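You operate a simulated robot arm through the tools that you are given. There is no shell and no other tool. Be economical: measure what you need, move in short steps, check, and stop when the job is done.

You run a simulated two-armed robot. Do the job below in one go: nothing can be reset, and whatever is moved stays where it is left.

Task
On the table end, fold the grey cloth in half.

Only the result counts: the job must be done as asked and must still hold three seconds after the hand-in. Knocking over, shifting, dropping, spilling or breaking anything else fails it. Flat cloth is picked up by pressing the open fingertips on it (5 to 10 N) and closing them slowly along it; thin cloth reads only 2 to 8 mm in the jaws.

Robot
Two 7-joint arms with two-finger parallel grippers on one trunk, on a base that drives. Base frame: it is fixed to the floor where the robot stands at the start and does not move with it; the origin is under the middle of the robot, x ahead of it, y to its left, z up. Lengths are in mm, angles in degrees, forces in N, time in s.
The left shoulder is at the start at [70, 133, 1226], the right one opposite. Places, roughly: table end [500, -200, 900]. Payload 1.57 kg a hand.
The TCP of each hand is the grasp point between the finger pads, 30 mm short of the fingertips. In the tool frame z runs along the fingers and y along their closing line. Largest opening 80 mm; finger width 17, thickness 12; the body of the gripper, 40 by 82 mm, starts 80 mm behind the TCP.
Orientation is told as [roll, pitch, yaw] about the base's x, y, z axes, in that order, counted from this pose: with the fingers straight down and closing along the base's y, the tool's x points along the base's -x, its y along +y and its z along -z.

Tools
- The arms move only by the tool send_rows. It takes "left_series", "right_series" or both (then of equal length, played together; a hand with none holds still); each is a list of rows, each a list of 7 numbers: the shift along the base's x, y, z in mm, then the turn, a rotation vector about the base's x, y, z in degrees, then the finger opening in mm, from 0 to 80. In form: [[x, y, z, wx, wy, wz, jaw], ...]. A call has 1 to 8 rows; each row is the pose to reach, as a shift and turn from the pose commanded when the call began. Rows are played at 5 a second. More than 50 mm and 8.6 degrees between two rows, or a gripper value outside its range, and nothing of the call is played. Where a pose cannot be reached the arm comes as near as it can. A force on the tool above 40 N (or 10 N above the force at the start of the call, whichever is more), or a blocked arm, ends the call early, and 0.2 s more pass. Each finger travels about 153 mm/s and halts on what it meets, pressing with about 39 N; the grip force reading is that of the motor and also rises with nothing between the fingers. The clock runs only during rows and for 0.2 s after the last one: add rows that repeat a pose to give the fingers time. The reply holds the time, the measured pose of the TCP, the force on the tool along the base axes, the opening and the grip force, in the units named above and with some noise, with the torque about the TCP (base axes, N m) and any sound that the robot's microphone picked up, and new pictures: "views" is both (left out), scene, wrist or none (wrist: the cameras of the hands that moved).
- Cameras (640 x 400 px; columns grow to the right, rows downward): "scene" is now at [129.5, -28.3, 1443.8]; the picture's right is [-0.33, -0.94, 0.00], its down [-0.62, 0.22, -0.76] and it looks along [0.71, -0.25, -0.65] (base axes); focal length 254 px, centre (320, 200). "left" rides on the left gripper at [72, 7, -122] in its tool frame; the picture's right is [-0.09, 1.00, 0.00], its down [-0.84, -0.08, -0.54] and it looks along [-0.54, -0.05, 0.84] (tool axes); focal length 238 px, centre (320, 200). "right" rides on the right gripper at [72, -7, -122] in its tool frame; the picture's right is [0.09, 1.00, 0.00], its down [-0.84, 0.08, -0.54] and it looks along [-0.54, 0.05, 0.84] (tool axes); focal length 238 px, centre (320, 200). There is no depth. A picture from a camera that has moved, and an enlarged one, comes with that camera's place and axes in the base frame and with its lens.
- move_column(by): slides the trunk up (or, below 0, down) by that many mm; the arms and the scene camera ride with it, the base frame stays. It gives what a move gives, with no picture.
- base_move(legs): drives the robot by 1 to 6 legs, each [ahead, left, turn to the left] in mm, mm and degrees, along the robot's own axes; the way and the turn of a leg run together, so that a leg with both is an arc; at most 1500 mm and 180 degrees a leg. The arms and the cameras ride along, it lands a little off, and it stops where it bumps. It gives what a move gives, and a new picture of the scene camera.
- head_to(pan, tilt): turns the head with the scene camera to pan (to the left, within 86 degrees either way) and tilt (down, from -29 to 69), counted from straight ahead of the robot. It gives what a move gives, and a new picture of the scene camera.
- zoom(camera, box): a new picture of the part [left, top, right, bottom] of that camera's present view, enlarged. No time passes.
- sign_off(): hands the job in; it is judged then, once.

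Go step by step. Nothing tells you exact positions but the pictures and the camera data: compare them with the known pose of the tool, close in by small moves and look again before you grip or let go. The budget is 120 turns and 260 pictures, counting those below and the enlarged ones. Unless the task says otherwise, let go and move clear before handing in, and close with one line.

The tools are called after "Call:" as name(argument=value, ...) on one line, values as JSON. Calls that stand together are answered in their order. send_rows: Moves the arms, as the interface text tells. Its arguments: {"type":"object","properties":{"left_series":{"type":"array"},"right_series":{"type":"array"},"views":{"type":"string","enum":["both","scene","wrist","none"]}},"required":[]} The other tools are called the same way: move_column (by) slides the trunk up or down; base_move (legs) drives the base; head_to (pan, tilt) turns the head that bears the scene camera; zoom (camera, box) takes an enlarged picture of a part of a camera's view; sign_off () hands the job in.

At the start:

```text
t: 0.0
left_tool_pos: [505.6, 45.8, 1165.6]
left_tool_rot: [0.0, 0.0, -0.1]
left_contact_force: [-0.9, -0.8, 0.0]
left_wrist_torque: [-0.02, 0.02, 0.02]
left_width: 80.0
left_gripper_force: 0.1
right_tool_pos: [403.4, -358.8, 1246.2]
right_tool_rot: [0.0, 0.0, 0.1]
right_contact_force: [0.1, -0.6, 0.2]
right_wrist_torque: [0.01, -0.01, 0.0]
right_width: 80.0
right_gripper_force: 0.0
trunk travel left (down, up): [-800.0, 140.0]
robot x, y, heading: [0.3, 2.2, -0.1]
head pan, tilt: [-19.5, 40.7]
```

scene: 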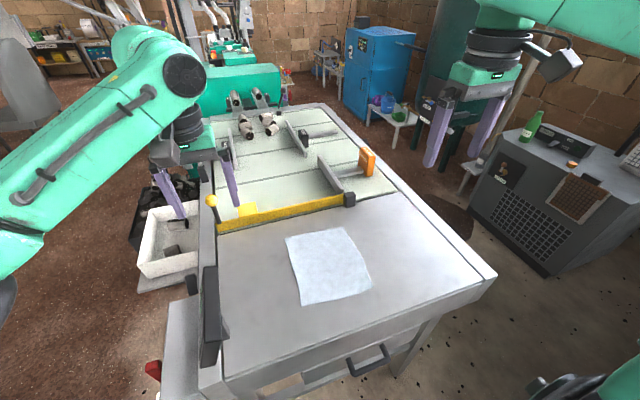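
right: 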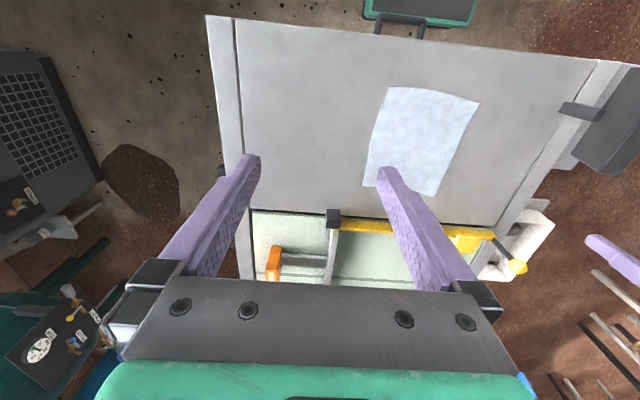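
left: 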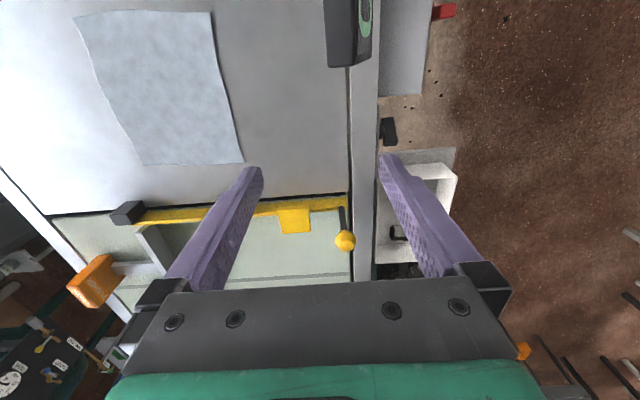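

The cloth is flat, roughly from x 400 to 630 and y -90 to -265. I plan to fold its far edge toward the robot with both hands, so I first check the room around the base to see if I can centre on the cloth.

Call:
head_to(pan=-30, tilt=69)

```text
t: 0.9
left_tool_pos: [506.2, 45.5, 1166.9]
left_tool_rot: [0.0, 0.0, 0.0]
left_contact_force: [-0.1, 0.0, -0.2]
left_wrist_torque: [-0.02, 0.0, 0.01]
left_width: 79.7
left_gripper_force: 0.1
right_tool_pos: [404.4, -358.8, 1246.5]
right_tool_rot: [0.0, 0.0, 0.0]
right_contact_force: [-0.4, -1.0, -0.3]
right_wrist_torque: [0.0, -0.02, 0.01]
right_width: 80.0
right_gripper_force: 0.1
trunk travel left (down, up): [-800.0, 140.0]
robot x, y, heading: [1.2, 1.0, 0.3]
head pan, tilt: [-30.0, 68.8]
camera scene: at [98.2, -28.1, 1408.8], right [-0.5, -0.87, 0.0], down [-0.81, 0.47, -0.36], along [0.31, -0.18, -0.93], focal length 254 px, centre (320, 200)
```

scene: 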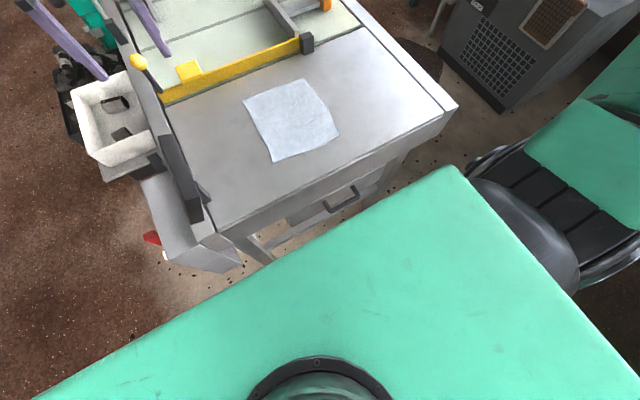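

The base itself is hidden, so I check the right side before driving sideways.

Call:
head_to(pan=-80, tilt=50)

```text
t: 2.1
left_tool_pos: [506.1, 45.2, 1165.8]
left_tool_rot: [0.0, 0.1, 0.0]
left_contact_force: [-0.2, 0.1, -0.3]
left_wrist_torque: [0.05, -0.01, -0.02]
left_width: 80.1
left_gripper_force: 0.2
right_tool_pos: [404.8, -359.0, 1246.3]
right_tool_rot: [0.0, 0.0, 0.0]
right_contact_force: [-1.5, -0.1, -0.3]
right_wrist_torque: [-0.06, -0.03, 0.02]
right_width: 79.7
right_gripper_force: 0.0
trunk travel left (down, up): [-800.0, 140.0]
robot x, y, heading: [-1.6, -0.4, 0.1]
head pan, tilt: [-80.0, 50.0]
camera scene: at [63.2, -76.0, 1430.7], right [-0.98, -0.17, 0.0], down [-0.13, 0.75, -0.64], along [0.11, -0.63, -0.77], focal length 254 px, centre (320, 200)
```

scene: 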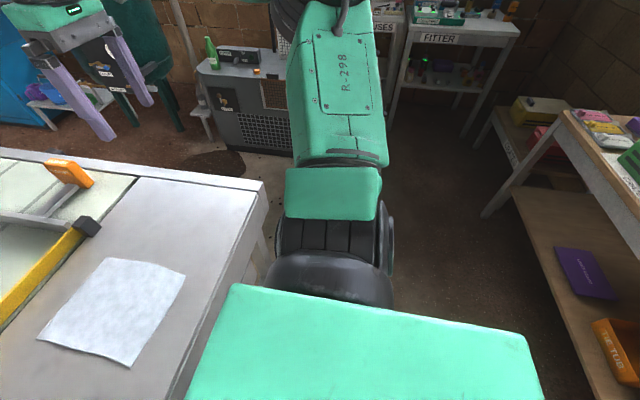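

The right side is clear for well over 500 mm. I drive 180 mm right to centre on the cloth.

Call:
base_move(legs=[[0, -180, 0]])

Call:
head_to(pan=0, tilt=55)

```text
t: 3.6
left_tool_pos: [507.2, -129.9, 1165.5]
left_tool_rot: [-0.2, 0.0, 0.3]
left_contact_force: [-0.8, 0.4, 0.5]
left_wrist_torque: [-0.01, 0.0, -0.01]
left_width: 79.9
left_gripper_force: 0.1
right_tool_pos: [404.3, -534.4, 1246.9]
right_tool_rot: [-0.1, 0.0, 0.1]
right_contact_force: [0.3, 0.2, 0.0]
right_wrist_torque: [0.0, 0.01, -0.04]
right_width: 80.2
right_gripper_force: 0.0
trunk travel left (down, up): [-800.0, 140.0]
robot x, y, heading: [0.9, -178.4, -0.0]
head pan, tilt: [-80.0, 50.0]
camera scene: at [63.4, -250.9, 1431.0], right [-0.98, -0.18, 0.0], down [-0.13, 0.75, -0.64], along [0.11, -0.63, -0.76], focal length 254 px, centre (320, 200)
```

scene: 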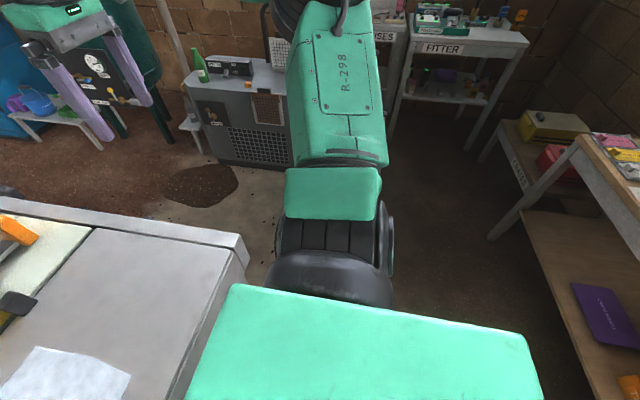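

```text
t: 5.1
left_tool_pos: [506.7, -133.0, 1165.7]
left_tool_rot: [0.0, 0.0, 0.2]
left_contact_force: [0.0, -0.2, 0.2]
left_wrist_torque: [0.0, -0.01, 0.04]
left_width: 79.8
left_gripper_force: 0.0
right_tool_pos: [405.6, -536.2, 1245.6]
right_tool_rot: [0.0, 0.0, 0.0]
right_contact_force: [-0.4, -0.4, -0.4]
right_wrist_torque: [-0.02, -0.03, -0.02]
right_width: 80.2
right_gripper_force: 0.0
trunk travel left (down, up): [-800.0, 140.0]
robot x, y, heading: [-5.7, -176.8, 0.0]
head pan, tilt: [0.0, 55.0]
camera scene: at [122.0, -179.1, 1424.2], right [0.0, -1.0, 0.0], down [-0.82, 0.0, -0.57], along [0.57, 0.0, -0.82], focal length 254 px, centre (320, 200)
```

scene: 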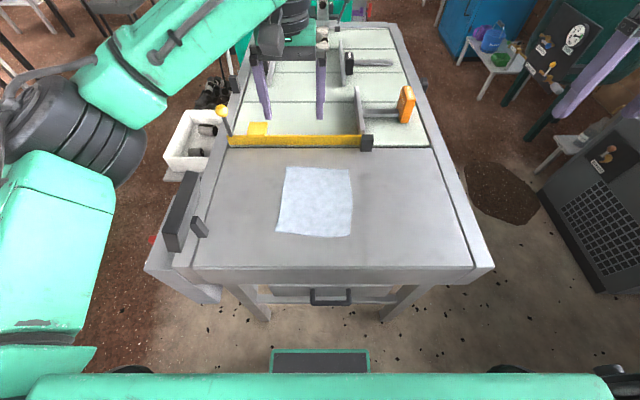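

Good view. I zoom in to fix the cloth corners.

Call:
zoom(camera="scene", box=[240, 140, 400, 240])

```text
4.00 times, centred on (320, 190) of scene
camera zoom: at [122.0, -179.1, 1424.2], right [0.0, -1.0, 0.0], down [-0.82, 0.0, -0.57], along [0.57, 0.0, -0.82], focal length 1015 px, centre (320, 240)
```

zoom: 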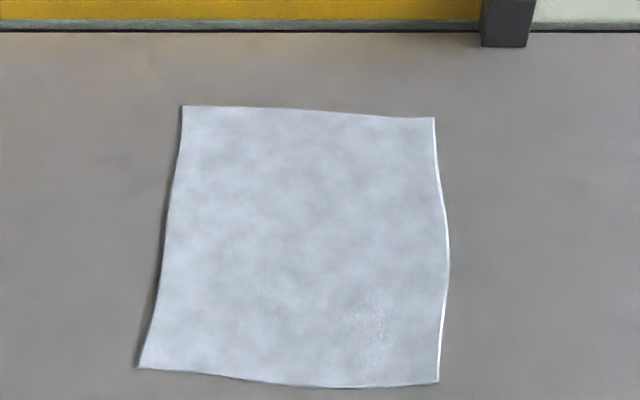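

Corners come out at about FL (624,-79), FR (613,-261), NR (400,-251) and NL (412,-68). I move 40 mm ahead, which leaves room before the table's handle, so the far edge is within reach.

Call:
base_move(legs=[[42, -2, 0]])

```text
t: 6.0
left_tool_pos: [540.8, -133.5, 1169.4]
left_tool_rot: [0.0, -0.4, 0.0]
left_contact_force: [-1.0, -0.1, 0.4]
left_wrist_torque: [-0.01, -0.06, -0.02]
left_width: 79.9
left_gripper_force: 0.1
right_tool_pos: [438.5, -537.9, 1250.1]
right_tool_rot: [0.0, -0.3, 0.1]
right_contact_force: [-1.0, -0.2, -0.2]
right_wrist_torque: [-0.02, -0.05, 0.0]
right_width: 80.1
right_gripper_force: 0.0
trunk travel left (down, up): [-800.0, 140.0]
robot x, y, heading: [41.8, -183.1, -0.1]
head pan, tilt: [0.0, 55.0]
camera scene: at [154.4, -180.1, 1425.1], right [0.0, -1.0, 0.0], down [-0.82, 0.0, -0.58], along [0.58, 0.0, -0.82], focal length 254 px, centre (320, 200)
```

scene: 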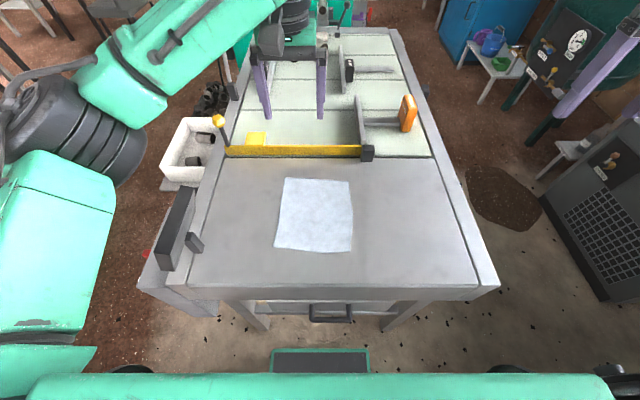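

Reach looks good. I bring both hands above the far edge, well above the table.

Call:
send_rows(left_series=[[9, 3, -25, 0, 0, 0, 60], [18, 6, -50, 0, 0, 0, 40], [27, 9, -75, 0, 0, 0, 30], [36, 12, -100, 0, 0, 0, 30], [45, 15, -125, 0, 0, 0, 30], [54, 18, -150, 0, 0, 0, 30], [62, 22, -175, 0, 0, 0, 30], [71, 25, -200, 0, 0, 0, 30]], right_series=[[16, 38, -22, 0, 0, 0, 60], [32, 76, -44, 0, 0, 0, 40], [48, 114, -66, 0, 0, 0, 30], [64, 152, -88, 0, 0, 0, 30], [80, 190, -110, 0, 0, 0, 30], [96, 228, -132, 0, 0, 0, 30], [112, 266, -154, 0, 0, 0, 30], [128, 303, -176, 0, 0, 0, 30]])

```text
t: 7.8
left_tool_pos: [618.8, -108.8, 966.9]
left_tool_rot: [0.0, 0.0, 0.0]
left_contact_force: [-0.1, -0.4, 1.0]
left_wrist_torque: [0.02, -0.02, -0.04]
left_width: 30.0
left_gripper_force: 0.0
right_tool_pos: [531.8, -283.9, 1081.1]
right_tool_rot: [0.0, -0.2, 0.0]
right_contact_force: [-0.5, 0.3, -0.6]
right_wrist_torque: [-0.03, -0.01, 0.0]
right_width: 30.0
right_gripper_force: 0.2
right hand out of reach, approached as far as the arm can: row 7, 8
trunk travel left (down, up): [-800.0, 140.0]
robot x, y, heading: [42.1, -180.9, 0.1]
head pan, tilt: [0.0, 55.0]
camera scene: at [162.4, -180.8, 1424.4], right [0.0, -1.0, 0.0], down [-0.82, 0.0, -0.57], along [0.57, 0.0, -0.82], focal length 254 px, centre (320, 200)
camera right: at [458.0, -292.3, 1202.7], right [-0.09, 1.0, 0.0], down [0.83, 0.08, 0.55], along [0.54, 0.05, -0.84], focal length 238 px, centre (320, 200)
camera left: at [547.4, -101.1, 1088.6], right [0.09, 1.0, 0.0], down [0.84, -0.08, 0.54], along [0.54, -0.05, -0.84], focal length 238 px, centre (320, 200)
```

scene: 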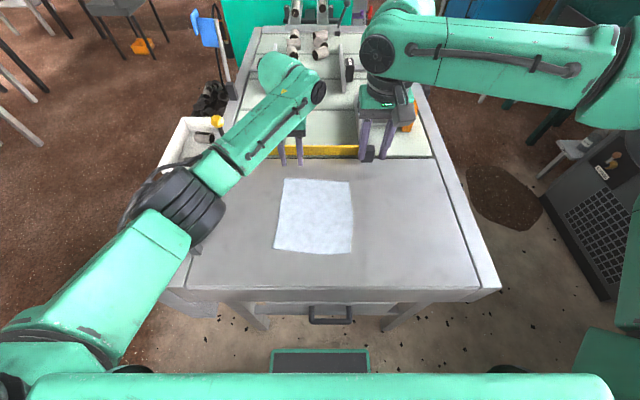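
right: 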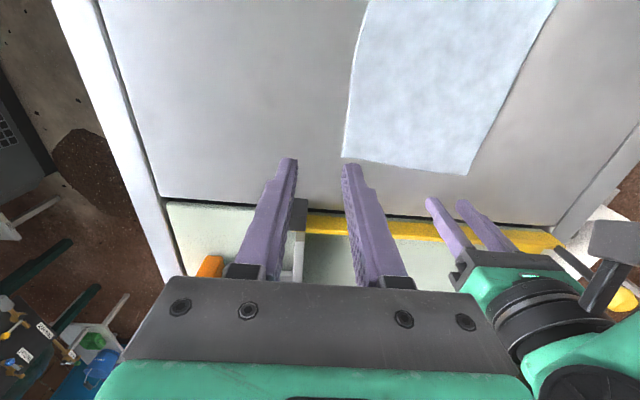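
left: 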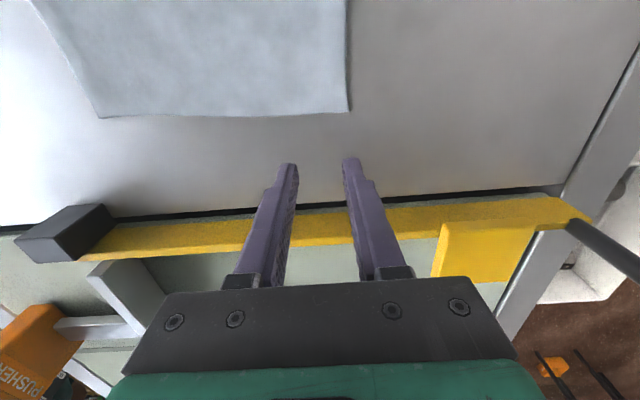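

Comparing all three views, the cloth surface seems to be nearer z≈925–930 than 872, since the apparent sizes disagree otherwise. I raise the left hand slightly, pull it back over the cloth edge and bring the right hand lower to see how far it reaches.

Call:
send_rows(left_series=[[0, 0, 20, 0, 0, 0, 24], [-10, -1, 30, 0, 0, 0, 24], [-25, -3, 30, 0, 0, 0, 24], [-51, -6, 30, 0, 0, 0, 24]], right_series=[[0, 0, -20, 0, 0, 0, 24], [0, 0, -40, 0, 0, 0, 24], [0, 0, -55, 0, 0, 0, 24], [0, 0, -70, 0, 0, 0, 24]])

```text
t: 8.8
left_tool_pos: [566.4, -116.4, 996.4]
left_tool_rot: [0.0, -0.1, 0.2]
left_contact_force: [-1.0, -0.1, -0.1]
left_wrist_torque: [-0.05, -0.02, 0.05]
left_width: 24.3
left_gripper_force: 0.0
right_tool_pos: [523.4, -291.0, 1014.6]
right_tool_rot: [0.1, -0.2, 0.1]
right_contact_force: [0.1, 0.0, -0.3]
right_wrist_torque: [-0.01, -0.03, 0.01]
right_width: 23.6
right_gripper_force: 0.0
right hand out of reach, approached as far as the arm can: row 1, 2, 3, 4
trunk travel left (down, up): [-800.0, 140.0]
robot x, y, heading: [37.6, -180.4, -0.2]
head pan, tilt: [0.0, 55.0]
camera scene: at [162.7, -180.3, 1424.4], right [0.0, -1.0, 0.0], down [-0.82, 0.0, -0.57], along [0.57, 0.0, -0.82], focal length 254 px, centre (320, 200)
camera right: at [450.4, -299.6, 1136.5], right [-0.09, 1.0, 0.0], down [0.83, 0.08, 0.54], along [0.54, 0.05, -0.84], focal length 238 px, centre (320, 200)
camera left: at [496.0, -108.6, 1118.7], right [0.09, 1.0, 0.0], down [0.84, -0.07, 0.54], along [0.54, -0.05, -0.84], focal length 238 px, centre (320, 200)
```

scene: 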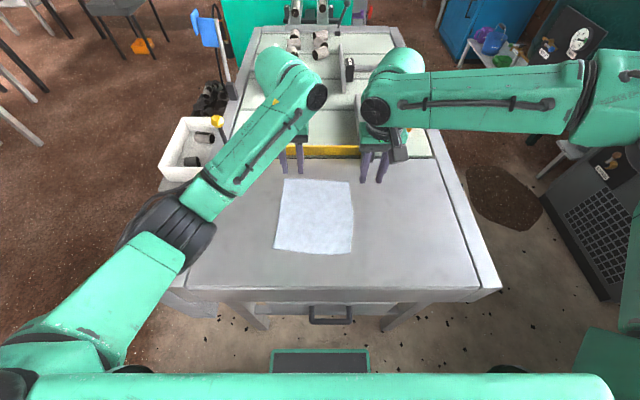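
right: 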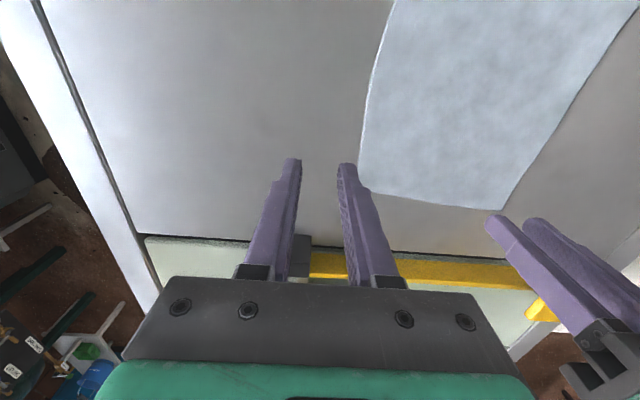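
left: 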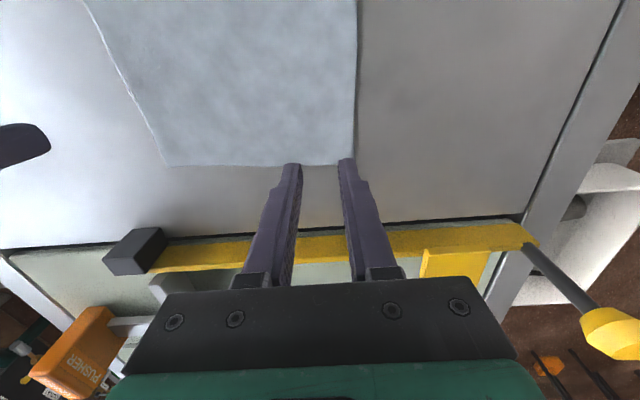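

The right arm hits some limit at (523,-291). I probe it with small moves back and lower to understand where the limit is.

Call:
send_rows(right_series=[[-15, 0, -10, 0, 0, 0, 24], [-30, 0, -20, 0, 0, 0, 24]], views="none")

Call:
send_rows(right_series=[[0, 0, 0, 0, 0, 8, 24], [0, 0, 0, 0, 0, 16, 24], [0, 0, 0, 0, 0, 24, 24]], views="none")

```text
t: 9.4
left_tool_pos: [567.6, -117.4, 996.6]
left_tool_rot: [0.0, 0.0, 0.0]
left_contact_force: [-0.3, 0.1, 0.4]
left_wrist_torque: [0.04, 0.03, -0.02]
left_width: 24.2
left_gripper_force: 0.0
right_tool_pos: [492.6, -292.9, 992.9]
right_tool_rot: [0.0, -0.2, 0.1]
right_contact_force: [0.0, -0.6, -0.3]
right_wrist_torque: [0.02, -0.03, 0.01]
right_width: 23.9
right_gripper_force: 0.1
trunk travel left (down, up): [-800.0, 140.0]
robot x, y, heading: [44.0, -182.3, 0.1]
head pan, tilt: [0.0, 55.0]
```

```text
t: 10.2
left_tool_pos: [568.2, -116.3, 994.2]
left_tool_rot: [-0.1, 0.0, 0.0]
left_contact_force: [0.8, 1.1, -0.4]
left_wrist_torque: [0.01, 0.01, 0.0]
left_width: 24.0
left_gripper_force: 0.0
right_tool_pos: [493.2, -292.3, 992.6]
right_tool_rot: [0.0, 0.0, 24.1]
right_contact_force: [-0.4, 0.2, 0.6]
right_wrist_torque: [0.03, -0.02, 0.0]
right_width: 23.9
right_gripper_force: 0.2
trunk travel left (down, up): [-800.0, 140.0]
robot x, y, heading: [47.1, -179.2, 0.1]
head pan, tilt: [0.0, 55.0]
```

Commands are referenced to the achieved pose. With the hand yawed 24° I try again toward the target.

Call:
send_rows(right_series=[[15, 15, 0, 0, 0, 0, 24], [35, 35, 0, 0, 0, 0, 24], [60, 60, 0, 0, 0, 0, 24]], views="scene")

```text
t: 11.0
left_tool_pos: [567.7, -115.9, 995.3]
left_tool_rot: [0.0, 0.0, 0.2]
left_contact_force: [0.2, -0.3, -0.1]
left_wrist_torque: [-0.03, 0.01, 0.01]
left_width: 23.9
left_gripper_force: 0.1
right_tool_pos: [508.7, -280.3, 1007.6]
right_tool_rot: [0.0, -0.1, 24.1]
right_contact_force: [-0.2, 0.9, -0.3]
right_wrist_torque: [0.0, -0.03, 0.0]
right_width: 23.9
right_gripper_force: 0.0
right hand out of reach, approached as far as the arm can: row 1, 2, 3
trunk travel left (down, up): [-800.0, 140.0]
robot x, y, heading: [41.2, -176.0, -0.1]
head pan, tilt: [0.0, 55.0]
camera scene: at [163.4, -180.7, 1424.2], right [0.0, -1.0, 0.0], down [-0.82, 0.0, -0.57], along [0.57, 0.0, -0.82], focal length 254 px, centre (320, 200)
```

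scene: 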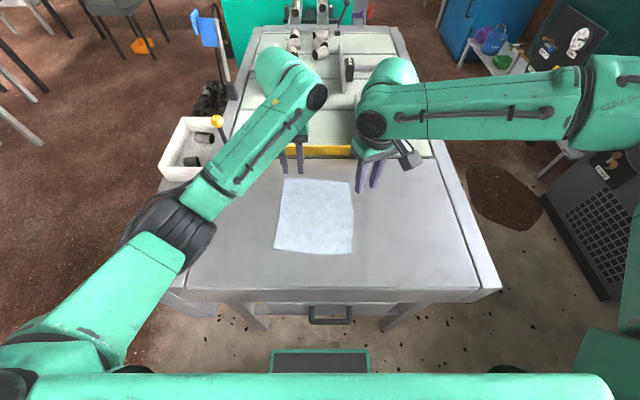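

Yaw +24° made it slightly worse. I back off a little, yaw the right hand the other way to about -30°, then try again.

Call:
send_rows(right_series=[[-8, -5, 0, 0, 0, -8, 24], [-16, -10, 0, 0, 0, -16, 24], [-20, -10, 0, 0, 0, -24, 24], [-20, -10, 0, 0, 0, -32, 24], [-20, -10, 0, 0, 0, -40, 24], [-20, -10, 0, 0, 0, -48, 24], [-20, -10, 0, 0, 0, -54, 24]], views="none")

Call:
send_rows(right_series=[[15, 10, 0, 0, 0, 0, 24], [35, 25, 0, 0, 0, 0, 24], [55, 40, 0, 0, 0, 0, 24], [70, 60, 0, 0, 0, 0, 24]], views="scene")

```text
t: 12.6
left_tool_pos: [567.7, -116.1, 995.9]
left_tool_rot: [0.0, 0.0, 0.0]
left_contact_force: [0.2, 0.5, 0.2]
left_wrist_torque: [0.01, 0.0, -0.02]
left_width: 24.0
left_gripper_force: 0.0
right_tool_pos: [490.1, -291.1, 1008.7]
right_tool_rot: [0.0, 0.0, -30.0]
right_contact_force: [0.0, -0.7, -0.1]
right_wrist_torque: [-0.02, -0.01, 0.0]
right_width: 24.0
right_gripper_force: 0.0
trunk travel left (down, up): [-800.0, 140.0]
robot x, y, heading: [40.2, -184.1, 0.3]
head pan, tilt: [0.0, 55.0]
```

```text
t: 13.6
left_tool_pos: [567.8, -116.7, 995.3]
left_tool_rot: [0.1, 0.0, 0.1]
left_contact_force: [0.1, -0.5, 0.0]
left_wrist_torque: [0.01, -0.02, 0.02]
left_width: 24.0
left_gripper_force: 0.0
right_tool_pos: [516.3, -282.0, 1020.2]
right_tool_rot: [-0.1, 0.0, -29.9]
right_contact_force: [-0.5, -0.3, -0.2]
right_wrist_torque: [0.01, -0.01, -0.03]
right_width: 24.0
right_gripper_force: 0.1
right hand out of reach, approached as far as the arm can: row 2, 3, 4
trunk travel left (down, up): [-800.0, 140.0]
robot x, y, heading: [40.0, -180.5, 0.1]
head pan, tilt: [0.0, 55.0]
camera scene: at [164.1, -180.5, 1424.2], right [0.0, -1.0, 0.0], down [-0.82, 0.0, -0.57], along [0.57, 0.0, -0.82], focal length 254 px, centre (320, 200)
```

scene: 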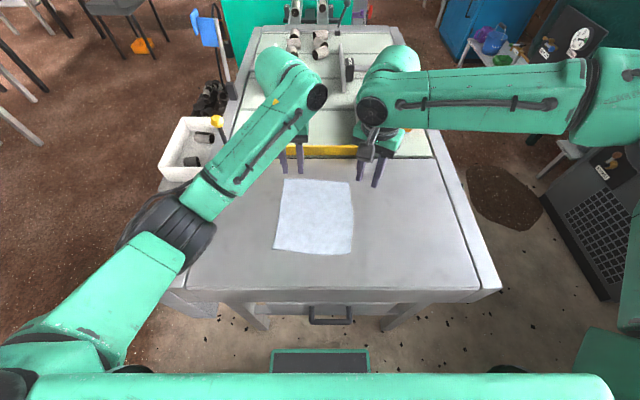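

Yaw makes no difference, so the limit is about crossing toward the centre. I test how far forward the right reaches a bit further out, and how far across the left reaches, to choose the best base position.

Call:
send_rows(right_series=[[0, -15, 0, 0, 0, 8, 24], [0, -30, 0, 0, 0, 16, 24], [0, -45, -10, 0, 0, 24, 24], [10, -50, -25, 0, 0, 30, 24], [25, -50, -30, 0, 0, 30, 24], [40, -50, -30, 0, 0, 30, 24], [55, -50, -30, 0, 0, 30, 24]], left_series=[[0, 0, 0, 0, 0, 0, 24], [0, 0, 0, 0, 0, 0, 24], [0, -15, 0, 0, 0, 0, 24], [0, -30, 0, 0, 0, 0, 24], [0, -45, 0, 0, 0, 0, 24], [0, -60, 0, 0, 0, 0, 24], [0, -75, 0, 0, 0, 0, 24]], views="scene")

```text
t: 15.2
left_tool_pos: [568.3, -192.1, 994.3]
left_tool_rot: [0.0, 0.0, 0.1]
left_contact_force: [0.0, 0.1, 0.7]
left_wrist_torque: [0.0, 0.0, 0.03]
left_width: 24.1
left_gripper_force: 0.1
right_tool_pos: [557.2, -341.4, 995.1]
right_tool_rot: [0.0, -0.2, 0.2]
right_contact_force: [-0.3, -0.6, 0.1]
right_wrist_torque: [0.02, -0.01, 0.0]
right_width: 23.9
right_gripper_force: 0.0
right hand out of reach, approached as far as the arm can: row 6, 7
trunk travel left (down, up): [-800.0, 140.0]
robot x, y, heading: [37.2, -184.0, 0.2]
head pan, tilt: [0.0, 55.0]
camera scene: at [163.3, -181.7, 1424.3], right [0.0, -1.0, 0.0], down [-0.82, 0.0, -0.57], along [0.57, 0.0, -0.82], focal length 254 px, centre (320, 200)
```

scene: 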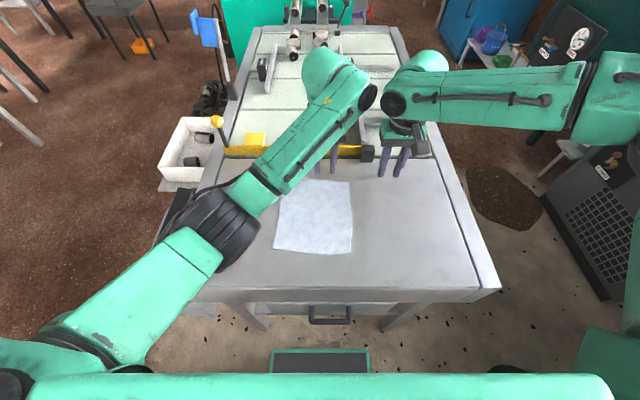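

The left hand crosses the centre easily, while the right is stuck with its elbow out. Driving left would bring the left elbow near the black block, so I first try re-posing the right arm by lifting, pulling back and moving inward.

Call:
send_rows(right_series=[[-20, 0, 40, 0, 0, 0, 24], [-45, 0, 80, 0, 0, 0, 24], [-75, 0, 115, 0, 0, 0, 24], [-110, 0, 145, 0, 0, 0, 24], [-145, 15, 165, 0, 0, 0, 24], [-180, 40, 165, 0, 0, 0, 24], [-200, 75, 165, 0, 0, 0, 24], [-200, 115, 165, 0, 0, 0, 24]], left_series=[[0, 15, 0, 0, 0, 0, 24], [0, 30, 0, 0, 0, 0, 24], [0, 45, 0, 0, 0, 0, 24], [0, 60, 0, 0, 0, 0, 24], [0, 75, 0, 0, 0, 0, 24], [0, 75, 0, 0, 0, 0, 24], [0, 75, 0, 0, 0, 0, 24], [0, 75, 0, 0, 0, 0, 24]], views="scene")

```text
t: 17.0
left_tool_pos: [569.7, -114.7, 993.3]
left_tool_rot: [-0.1, 0.3, 0.0]
left_contact_force: [-0.3, -0.2, 0.0]
left_wrist_torque: [-0.02, 0.01, 0.0]
left_width: 23.9
left_gripper_force: 0.2
right_tool_pos: [359.1, -224.1, 1159.4]
right_tool_rot: [0.0, 0.0, 0.0]
right_contact_force: [-1.2, -0.4, 0.1]
right_wrist_torque: [-0.01, 0.02, 0.02]
right_width: 23.8
right_gripper_force: 0.0
trunk travel left (down, up): [-800.0, 140.0]
robot x, y, heading: [39.3, -182.8, 0.2]
head pan, tilt: [0.0, 55.0]
camera scene: at [166.6, -179.1, 1423.9], right [0.0, -1.0, 0.0], down [-0.82, 0.0, -0.57], along [0.57, 0.0, -0.82], focal length 254 px, centre (320, 200)
```

scene: 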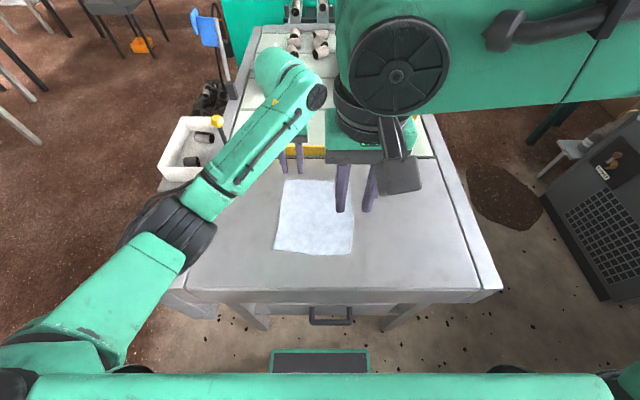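

It reaches y=-224 when retracted. Now I push forward and down along that line.

Call:
send_rows(right_series=[[0, 0, -40, 0, 0, 0, 24], [0, 0, -80, 0, 0, 0, 24], [0, 0, -120, 0, 0, 0, 24], [30, 0, -150, 0, 0, 0, 24], [70, 0, -160, 0, 0, 0, 24], [110, 0, -160, 0, 0, 0, 24], [150, 0, -160, 0, 0, 0, 24], [195, 0, -160, 0, 0, 0, 24]], views="scene")

```text
t: 18.8
left_tool_pos: [568.9, -114.4, 994.9]
left_tool_rot: [-0.1, 0.1, 0.1]
left_contact_force: [0.1, 0.3, -0.1]
left_wrist_torque: [-0.03, 0.0, -0.03]
left_width: 24.1
left_gripper_force: 0.1
right_tool_pos: [510.4, -277.6, 1017.2]
right_tool_rot: [0.0, -0.1, 0.2]
right_contact_force: [-0.2, -0.5, 0.5]
right_wrist_torque: [0.02, -0.01, 0.0]
right_width: 24.1
right_gripper_force: 0.1
right hand out of reach, approached as far as the arm can: row 5, 6, 7, 8
trunk travel left (down, up): [-800.0, 140.0]
robot x, y, heading: [39.5, -180.1, 0.4]
head pan, tilt: [0.0, 55.0]
camera scene: at [164.5, -181.1, 1424.1], right [0.0, -1.0, 0.0], down [-0.82, 0.0, -0.57], along [0.57, 0.0, -0.82], focal length 254 px, centre (320, 200)
```

scene: 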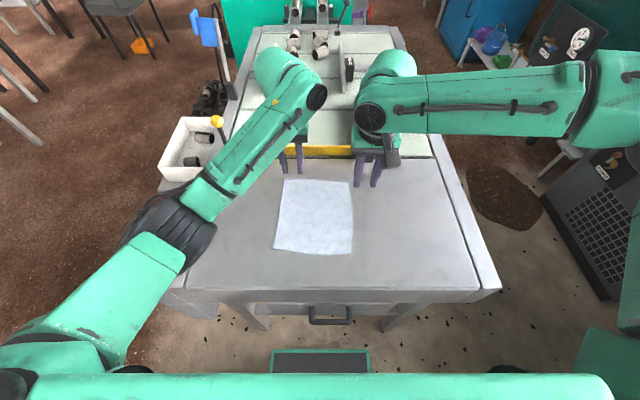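

The limit depends on how far forward the wrist is, so I tilt both hands by 32° with the fingertips pointing forward. That keeps the wrists nearer and also suits laying the fold, so I then push forward again.

Call:
send_rows(right_series=[[-20, 0, 0, 0, -8, 0, 24], [-20, 0, 0, 0, -16, 0, 24], [-20, 0, 0, 0, -24, 0, 24], [-20, 0, 0, 0, -32, 0, 24], [0, 15, 0, 0, -32, 0, 24], [15, 30, 0, 0, -32, 0, 24], [30, 45, -10, 0, -32, 0, 24], [38, 50, -17, 0, -32, 0, 24]], left_series=[[0, 0, 0, 0, -8, 0, 24], [0, 0, 0, 0, -16, 0, 24], [0, 0, 0, 0, -24, 0, 24], [0, 0, 0, 0, -32, 0, 24], [0, 0, 0, 0, -32, 0, 24], [0, 0, 0, 0, -32, 0, 24], [0, 0, 0, 0, -32, 0, 24], [0, 0, 0, 0, -32, 0, 24]])

```text
t: 20.8
left_tool_pos: [627.9, -201.2, 1001.6]
left_tool_rot: [0.5, -33.0, -8.6]
left_contact_force: [2.0, 1.1, -0.1]
left_wrist_torque: [0.0, 0.13, 0.02]
left_width: 23.9
left_gripper_force: 0.0
right_tool_pos: [600.8, -419.4, 1027.3]
right_tool_rot: [7.5, -31.2, -27.4]
right_contact_force: [0.0, -2.3, 2.1]
right_wrist_torque: [0.26, 0.07, 0.12]
right_width: 24.2
right_gripper_force: 0.1
right hand out of reach, approached as far as the arm can: row 7, 8
trunk travel left (down, up): [-800.0, 140.0]
robot x, y, heading: [95.3, -191.8, -8.2]
head pan, tilt: [0.0, 55.0]
stopped in row 8 (left hand): the arm was blocked; the commanded pose is now the measured one
camera scene: at [203.0, -311.6, 1427.7], right [-0.14, -0.99, -0.07], down [-0.8, 0.16, -0.57], along [0.58, -0.02, -0.82], focal length 254 px, centre (320, 200)
camera right: at [480.4, -382.6, 1093.9], right [0.32, 0.94, 0.06], down [0.39, -0.19, 0.9], along [0.86, -0.27, -0.43], focal length 238 px, centre (320, 200)
camera left: at [503.6, -175.5, 1064.5], right [0.22, 0.97, 0.06], down [0.39, -0.14, 0.91], along [0.89, -0.18, -0.41], focal length 238 px, centre (320, 200)
```

scene: 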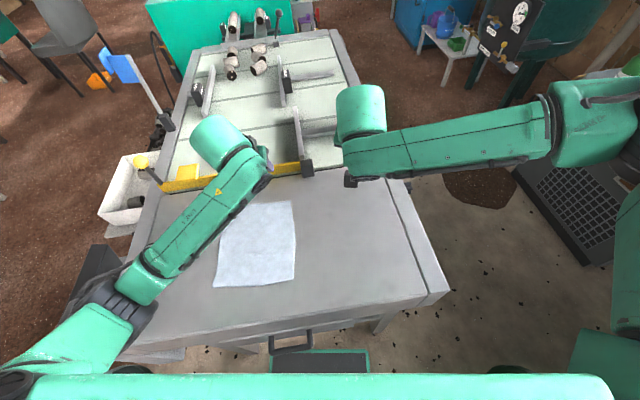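
right: 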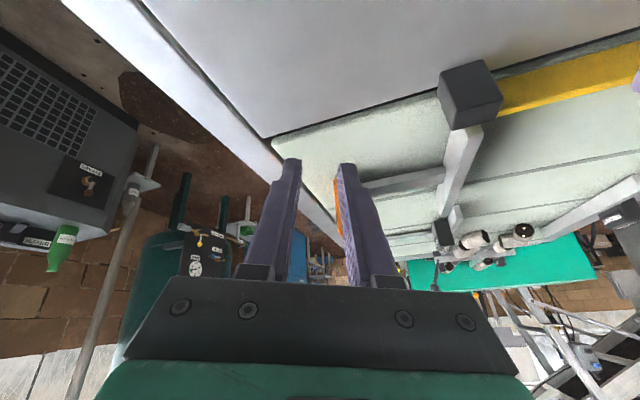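
left: 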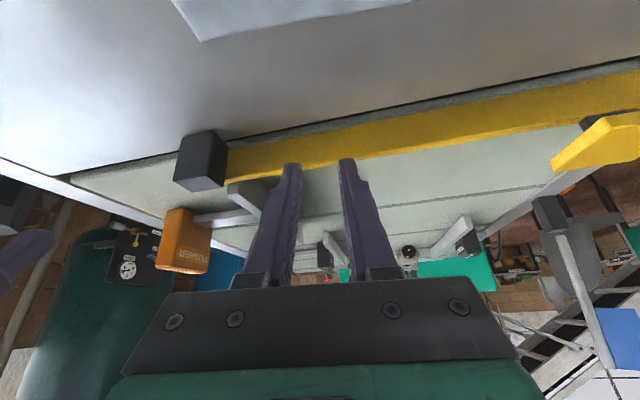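

The robot got pushed: its base shifted and turned about -8°, and it leans, so the left elbow has probably pressed onto the table. I look closely before relieving it.

Call:
zoom(camera="scene", box=[0, 180, 320, 380])

```text
2.00 times, centred on (160, 280) of scene
camera zoom: at [203.0, -311.6, 1427.7], right [-0.14, -0.99, -0.07], down [-0.8, 0.16, -0.57], along [0.58, -0.02, -0.82], focal length 507 px, centre (640, 40)
```

zoom: 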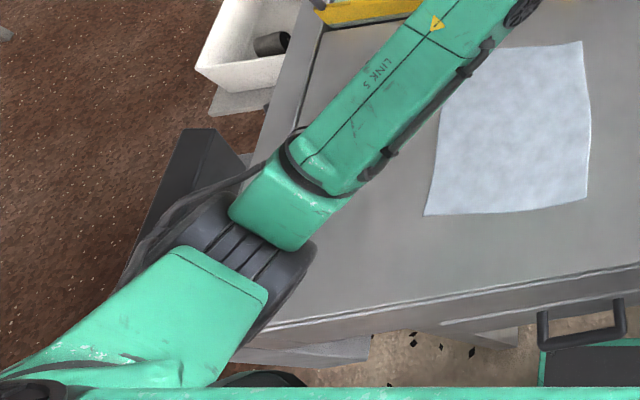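

The elbow joint lies against the table's near-left part beside the black block. Raising the trunk should relieve it straight up.

Call:
move_column(by=80)

Call:
head_to(pan=5, tilt=55)

```text
t: 22.0
left_tool_pos: [604.8, -129.5, 1070.6]
left_tool_rot: [-2.4, -32.4, -3.7]
left_contact_force: [0.4, 0.3, -0.5]
left_wrist_torque: [-0.01, 0.02, -0.03]
left_width: 24.0
left_gripper_force: 0.0
right_tool_pos: [572.7, -283.3, 1095.6]
right_tool_rot: [0.5, -32.0, -10.5]
right_contact_force: [-0.4, -0.3, -1.2]
right_wrist_torque: [0.01, 0.0, 0.03]
right_width: 24.1
right_gripper_force: 0.0
trunk travel left (down, up): [-880.0, 60.0]
robot x, y, heading: [77.5, -179.9, -4.8]
head pan, tilt: [0.0, 55.0]
```

```text
t: 22.7
left_tool_pos: [610.9, -136.8, 1071.8]
left_tool_rot: [-2.2, -32.3, -4.2]
left_contact_force: [-0.6, -0.1, 0.1]
left_wrist_torque: [0.02, 0.01, -0.01]
left_width: 23.8
left_gripper_force: 0.1
right_tool_pos: [577.4, -290.2, 1094.1]
right_tool_rot: [0.7, -31.9, -11.0]
right_contact_force: [0.2, 0.1, -0.1]
right_wrist_torque: [-0.02, 0.02, 0.02]
right_width: 24.3
right_gripper_force: 0.1
trunk travel left (down, up): [-880.0, 60.0]
robot x, y, heading: [75.4, -188.2, -5.1]
head pan, tilt: [5.0, 55.0]
camera scene: at [200.4, -189.8, 1504.1], right [0.0, -1.0, 0.0], down [-0.82, 0.0, -0.57], along [0.57, 0.0, -0.82], focal length 254 px, centre (320, 200)
```

scene: 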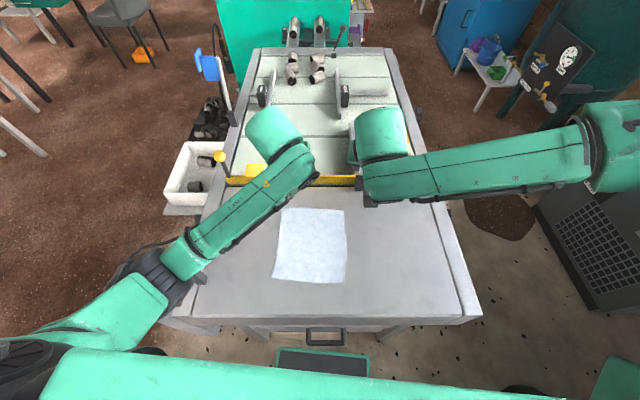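

The robot is free and level again, and the cloth hasn't moved (FL ≈ (575,-89), FR ≈ (566,-253)). I raise the trunk fully so the left elbow stays high, then turn the base back to about +6°.

Call:
move_column(by=58)

Call:
base_move(legs=[[0, 0, 11]])

```text
t: 23.6
left_tool_pos: [609.1, -136.7, 1129.3]
left_tool_rot: [-2.3, -32.4, -4.1]
left_contact_force: [0.5, 0.2, 0.0]
left_wrist_torque: [0.0, -0.03, 0.01]
left_width: 23.8
left_gripper_force: 0.1
right_tool_pos: [578.1, -292.0, 1153.7]
right_tool_rot: [0.7, -31.9, -11.0]
right_contact_force: [-0.5, 0.1, -0.2]
right_wrist_torque: [0.01, -0.03, 0.01]
right_width: 24.2
right_gripper_force: 0.1
trunk travel left (down, up): [-938.0, 2.0]
robot x, y, heading: [78.8, -184.6, -5.2]
head pan, tilt: [5.0, 55.0]
```

```text
t: 24.8
left_tool_pos: [591.6, -36.9, 1130.2]
left_tool_rot: [-2.0, -32.5, 6.8]
left_contact_force: [0.4, -0.7, -0.5]
left_wrist_torque: [-0.01, 0.0, -0.01]
left_width: 23.7
left_gripper_force: 0.0
right_tool_pos: [587.9, -193.8, 1152.3]
right_tool_rot: [0.7, -31.9, -0.1]
right_contact_force: [-0.4, 0.0, 1.4]
right_wrist_torque: [-0.04, 0.0, -0.02]
right_width: 24.3
right_gripper_force: 0.0
trunk travel left (down, up): [-938.0, 2.0]
robot x, y, heading: [75.8, -186.5, 6.0]
head pan, tilt: [5.0, 55.0]
camera scene: at [198.2, -168.3, 1562.2], right [0.19, -0.98, 0.0], down [-0.8, -0.15, -0.57], along [0.56, 0.11, -0.82], focal length 254 px, centre (320, 200)
```

scene: 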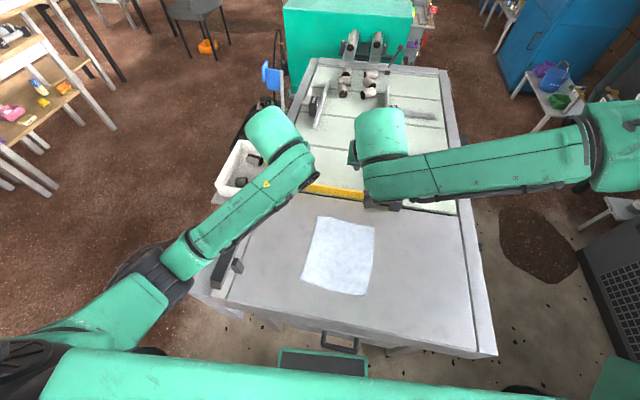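

The right hand now reaches well inward with the tilt. I bring both hands to about 50 mm above the pinch points, with the left tilt reduced to 16°.

Call:
send_rows(left_series=[[-6, -10, -24, 0, 3.3, -1.2, 24], [-12, -25, -48, 0, 6.6, -2.4, 24], [-18, -43, -72, 0, 10, -3.6, 24], [-24, -62, -96, 0, 13.3, -4.8, 24], [-30, -79, -120, 0, 16.5, -6, 24]], right_series=[[-8, -10, -30, 0, 0, 0, 24], [-16, -20, -60, 0, 0, 0, 24], [-24, -28, -90, 0, 0, 0, 24], [-30, -33, -118, 0, 0, 0, 24], [-35, -33, -142, 0, 0, 0, 24]])

```text
t: 26.0
left_tool_pos: [561.9, -119.4, 1009.6]
left_tool_rot: [-0.9, -15.9, 0.3]
left_contact_force: [0.2, -0.4, 0.5]
left_wrist_torque: [0.01, -0.01, 0.03]
left_width: 23.8
left_gripper_force: 0.2
right_tool_pos: [544.3, -265.9, 1050.7]
right_tool_rot: [0.8, -31.9, -0.2]
right_contact_force: [0.5, 0.0, 0.4]
right_wrist_torque: [0.02, -0.03, 0.0]
right_width: 23.8
right_gripper_force: 0.0
right hand out of reach, approached as far as the arm can: row 1, 2, 3, 4, 5
trunk travel left (down, up): [-938.0, 2.0]
robot x, y, heading: [76.8, -183.2, 5.7]
head pan, tilt: [5.0, 55.0]
camera scene: at [198.2, -168.5, 1562.3], right [0.19, -0.98, 0.0], down [-0.8, -0.15, -0.57], along [0.56, 0.11, -0.82], focal length 254 px, centre (320, 200)
camera right: at [417.7, -274.1, 1117.0], right [-0.08, 1.0, -0.04], down [0.42, 0.07, 0.9], along [0.9, 0.06, -0.43], focal length 238 px, centre (320, 200)
camera left: at [460.2, -109.9, 1107.9], right [0.09, 1.0, 0.01], down [0.66, -0.06, 0.75], along [0.75, -0.06, -0.66], focal length 238 px, centre (320, 200)
```

scene: 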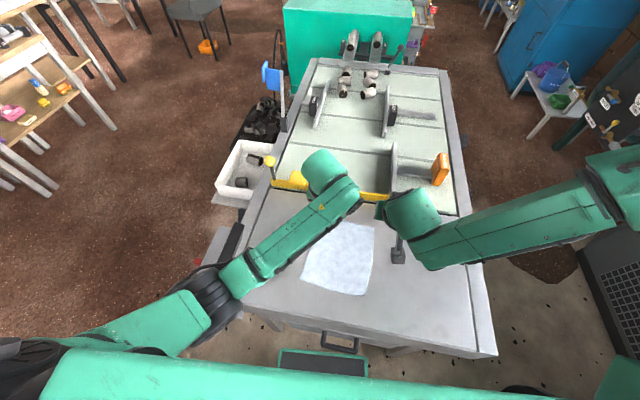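
right: 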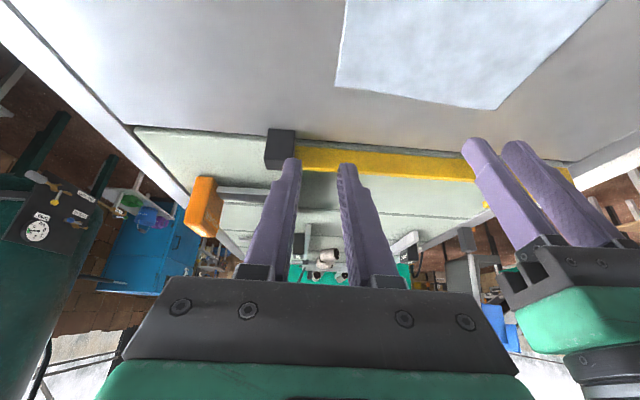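
left: 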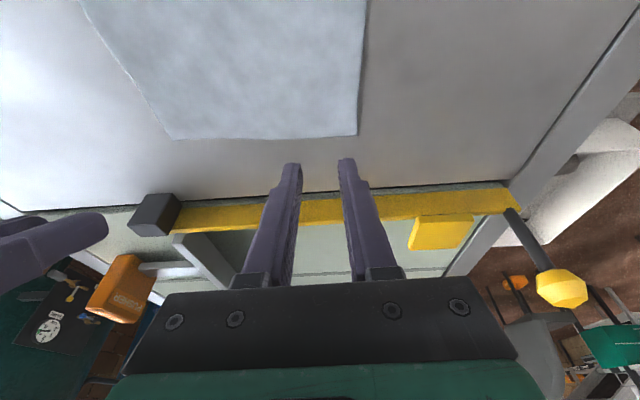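

Lowering limits the right arm when the trunk is high, so it needs a lower trunk and the cloth further on its own side. The left crosses over easily, so I raise the hands, level their tilt, then turn the base further left and lower the trunk.

Call:
send_rows(left_series=[[0, 0, 25, 0, 4, 0, 24], [0, 0, 50, 0, 8, 0, 24], [0, 0, 75, 0, 12, 0, 24], [0, 0, 100, 0, 16, 0, 24]], right_series=[[-5, 0, 20, 0, 6, 0, 24], [-15, 0, 40, 0, 12, 0, 24], [-25, 0, 55, 0, 18, 0, 24], [-35, 0, 60, 0, 22, 0, 24]], views="none")

Call:
base_move(legs=[[-30, 0, 10]])

```text
t: 27.0
left_tool_pos: [560.9, -112.5, 1111.0]
left_tool_rot: [-1.0, 0.2, 0.4]
left_contact_force: [-0.6, 0.4, -0.3]
left_wrist_torque: [-0.02, -0.02, -0.05]
left_width: 24.1
left_gripper_force: 0.1
right_tool_pos: [511.8, -262.7, 1108.2]
right_tool_rot: [0.6, -9.8, 0.0]
right_contact_force: [0.8, 0.6, 0.4]
right_wrist_torque: [0.01, 0.04, 0.03]
right_width: 24.4
right_gripper_force: 0.0
trunk travel left (down, up): [-938.0, 2.0]
robot x, y, heading: [77.7, -189.2, 5.8]
head pan, tilt: [5.0, 55.0]
```

```text
t: 28.1
left_tool_pos: [514.1, -38.4, 1110.0]
left_tool_rot: [-0.9, 0.2, 10.5]
left_contact_force: [1.1, 0.4, 0.2]
left_wrist_torque: [0.02, 0.0, 0.0]
left_width: 23.9
left_gripper_force: 0.1
right_tool_pos: [491.4, -193.6, 1108.0]
right_tool_rot: [0.9, -9.8, 10.1]
right_contact_force: [0.4, 0.2, 0.0]
right_wrist_torque: [-0.03, 0.0, -0.03]
right_width: 24.2
right_gripper_force: 0.0
trunk travel left (down, up): [-938.0, 2.0]
robot x, y, heading: [45.7, -189.4, 16.3]
head pan, tilt: [5.0, 55.0]
camera scene: at [166.8, -152.6, 1562.0], right [0.36, -0.93, 0.0], down [-0.77, -0.29, -0.57], along [0.53, 0.21, -0.82], focal length 254 px, centre (320, 200)
```

scene: 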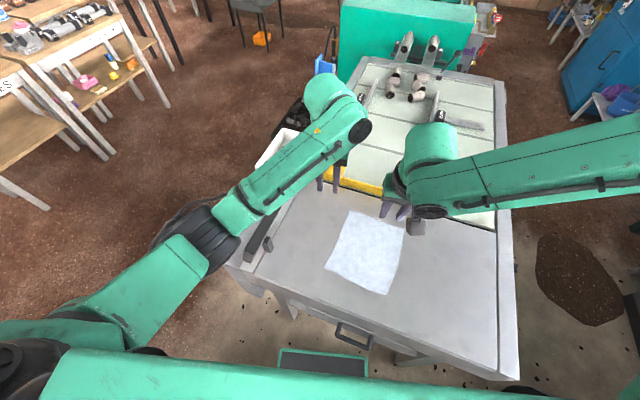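

Next I move both hands over the far edge at height, which also pulls the left elbow away from the block, before lowering the trunk.

Call:
send_rows(left_series=[[10, -20, 0, 0, 0, -3, 24], [20, -40, 0, 0, 0, -6, 24], [35, -60, 0, 0, 0, -8, 24], [46, -78, 0, 0, 0, -10, 24]], right_series=[[14, -15, 0, 0, 0, -3, 24], [28, -28, 0, 0, 0, -6, 24], [40, -36, 0, 0, 0, -8, 24], [54, -38, 0, 0, 0, -10, 24]], views="none")

Call:
move_column(by=-60)

Call:
head_to(pan=-5, tilt=55)

```text
t: 29.1
left_tool_pos: [556.6, -115.1, 1111.5]
left_tool_rot: [-0.9, 0.0, 0.6]
left_contact_force: [0.3, 0.2, -0.6]
left_wrist_torque: [0.01, -0.01, 0.02]
left_width: 24.1
left_gripper_force: 0.0
right_tool_pos: [543.1, -231.1, 1108.0]
right_tool_rot: [0.7, -9.9, 0.1]
right_contact_force: [-0.1, 0.0, 0.0]
right_wrist_torque: [0.01, 0.05, 0.0]
right_width: 23.9
right_gripper_force: 0.0
trunk travel left (down, up): [-938.0, 2.0]
robot x, y, heading: [48.7, -188.4, 16.0]
head pan, tilt: [5.0, 55.0]
```

```text
t: 30.1
left_tool_pos: [556.3, -114.3, 1052.3]
left_tool_rot: [-1.0, 0.0, 0.5]
left_contact_force: [0.0, -0.1, 0.0]
left_wrist_torque: [-0.03, -0.02, 0.0]
left_width: 24.0
left_gripper_force: 0.1
right_tool_pos: [544.9, -230.3, 1049.2]
right_tool_rot: [0.7, -9.9, 0.1]
right_contact_force: [0.6, 0.1, 0.4]
right_wrist_torque: [-0.04, -0.02, -0.01]
right_width: 23.9
right_gripper_force: 0.0
trunk travel left (down, up): [-878.0, 62.0]
robot x, y, heading: [51.6, -192.3, 16.2]
head pan, tilt: [5.0, 55.0]
```

```text
t: 30.8
left_tool_pos: [557.3, -113.7, 1051.2]
left_tool_rot: [-1.0, 0.1, 0.4]
left_contact_force: [-0.5, -1.6, 0.1]
left_wrist_torque: [0.03, 0.01, 0.0]
left_width: 24.0
left_gripper_force: 0.1
right_tool_pos: [543.2, -230.7, 1049.5]
right_tool_rot: [0.7, -9.8, 0.1]
right_contact_force: [-0.3, -0.2, 0.0]
right_wrist_torque: [-0.02, 0.01, 0.0]
right_width: 24.0
right_gripper_force: 0.0
trunk travel left (down, up): [-878.0, 62.0]
robot x, y, heading: [49.9, -192.4, 15.8]
head pan, tilt: [-5.0, 55.0]
camera scene: at [166.8, -163.2, 1502.3], right [0.19, -0.98, 0.0], down [-0.8, -0.16, -0.57], along [0.56, 0.11, -0.82], focal length 254 px, centre (320, 200)
```

scene: 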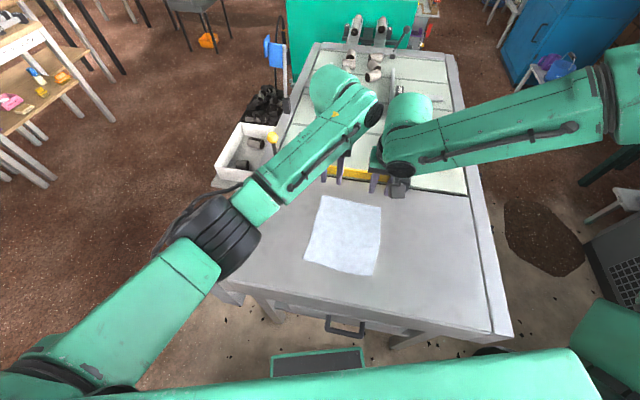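

Both hands are placed. I lower further with the trunk, keeping the posture, to about z 990.

Call:
move_column(by=-60)

Call:
send_rows(left_series=[[3, -1, 0, 1, 0, 0, 24], [5, -2, 0, 1, 0, 0, 24]], right_series=[[3, 1, 0, -0.7, 0, 0, 24], [5, 2, 0, -0.7, 0, 0, 24]])

```text
t: 31.8
left_tool_pos: [556.9, -114.8, 992.1]
left_tool_rot: [-1.1, 0.1, 0.5]
left_contact_force: [0.5, -0.3, -0.3]
left_wrist_torque: [-0.06, -0.01, 0.01]
left_width: 23.8
left_gripper_force: 0.0
right_tool_pos: [543.2, -231.6, 988.8]
right_tool_rot: [0.8, -9.9, 0.2]
right_contact_force: [-0.6, 0.0, -0.1]
right_wrist_torque: [0.02, 0.01, -0.01]
right_width: 24.2
right_gripper_force: 0.0
trunk travel left (down, up): [-818.0, 122.0]
robot x, y, heading: [46.0, -194.0, 16.2]
head pan, tilt: [-5.0, 55.0]
```

```text
t: 32.4
left_tool_pos: [561.7, -116.7, 991.0]
left_tool_rot: [0.0, 0.0, 0.5]
left_contact_force: [-0.1, 0.1, -0.3]
left_wrist_torque: [0.01, -0.01, 0.0]
left_width: 23.9
left_gripper_force: 0.1
right_tool_pos: [549.2, -230.0, 987.8]
right_tool_rot: [0.0, -10.0, 0.1]
right_contact_force: [-0.3, -0.8, 0.5]
right_wrist_torque: [0.02, 0.01, 0.02]
right_width: 24.0
right_gripper_force: 0.0
trunk travel left (down, up): [-818.0, 122.0]
robot x, y, heading: [49.2, -189.6, 16.0]
head pan, tilt: [-5.0, 55.0]
camera scene: at [167.1, -163.3, 1442.2], right [0.19, -0.98, 0.0], down [-0.8, -0.16, -0.57], along [0.56, 0.11, -0.82], focal length 254 px, centre (320, 200)
camera right: at [456.1, -236.5, 1097.0], right [-0.09, 1.0, -0.02], down [0.73, 0.08, 0.68], along [0.68, 0.05, -0.73], focal length 238 px, centre (320, 200)
camera left: at [491.2, -109.6, 1114.2], right [0.08, 1.0, 0.0], down [0.84, -0.07, 0.54], along [0.54, -0.05, -0.84], focal length 238 px, centre (320, 200)
```

scene: 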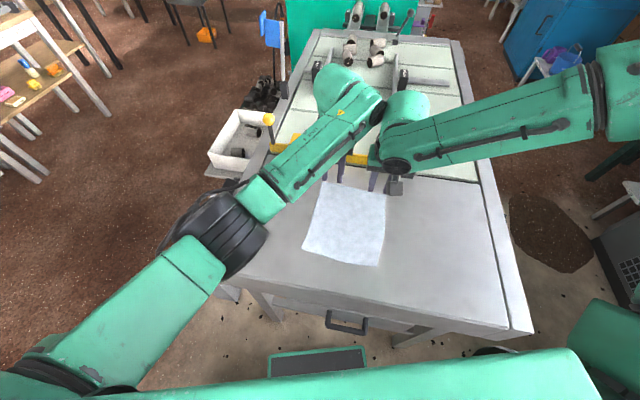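
right: 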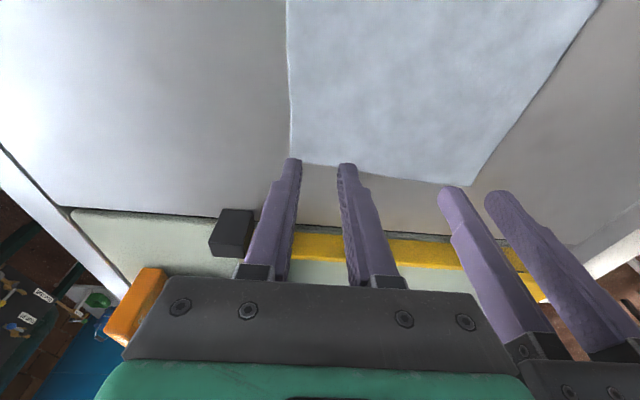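
left: 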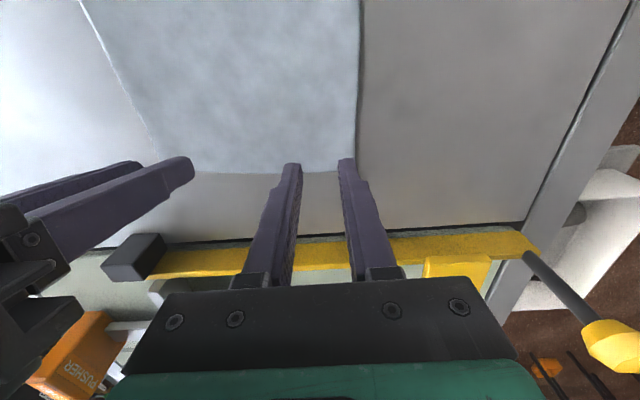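

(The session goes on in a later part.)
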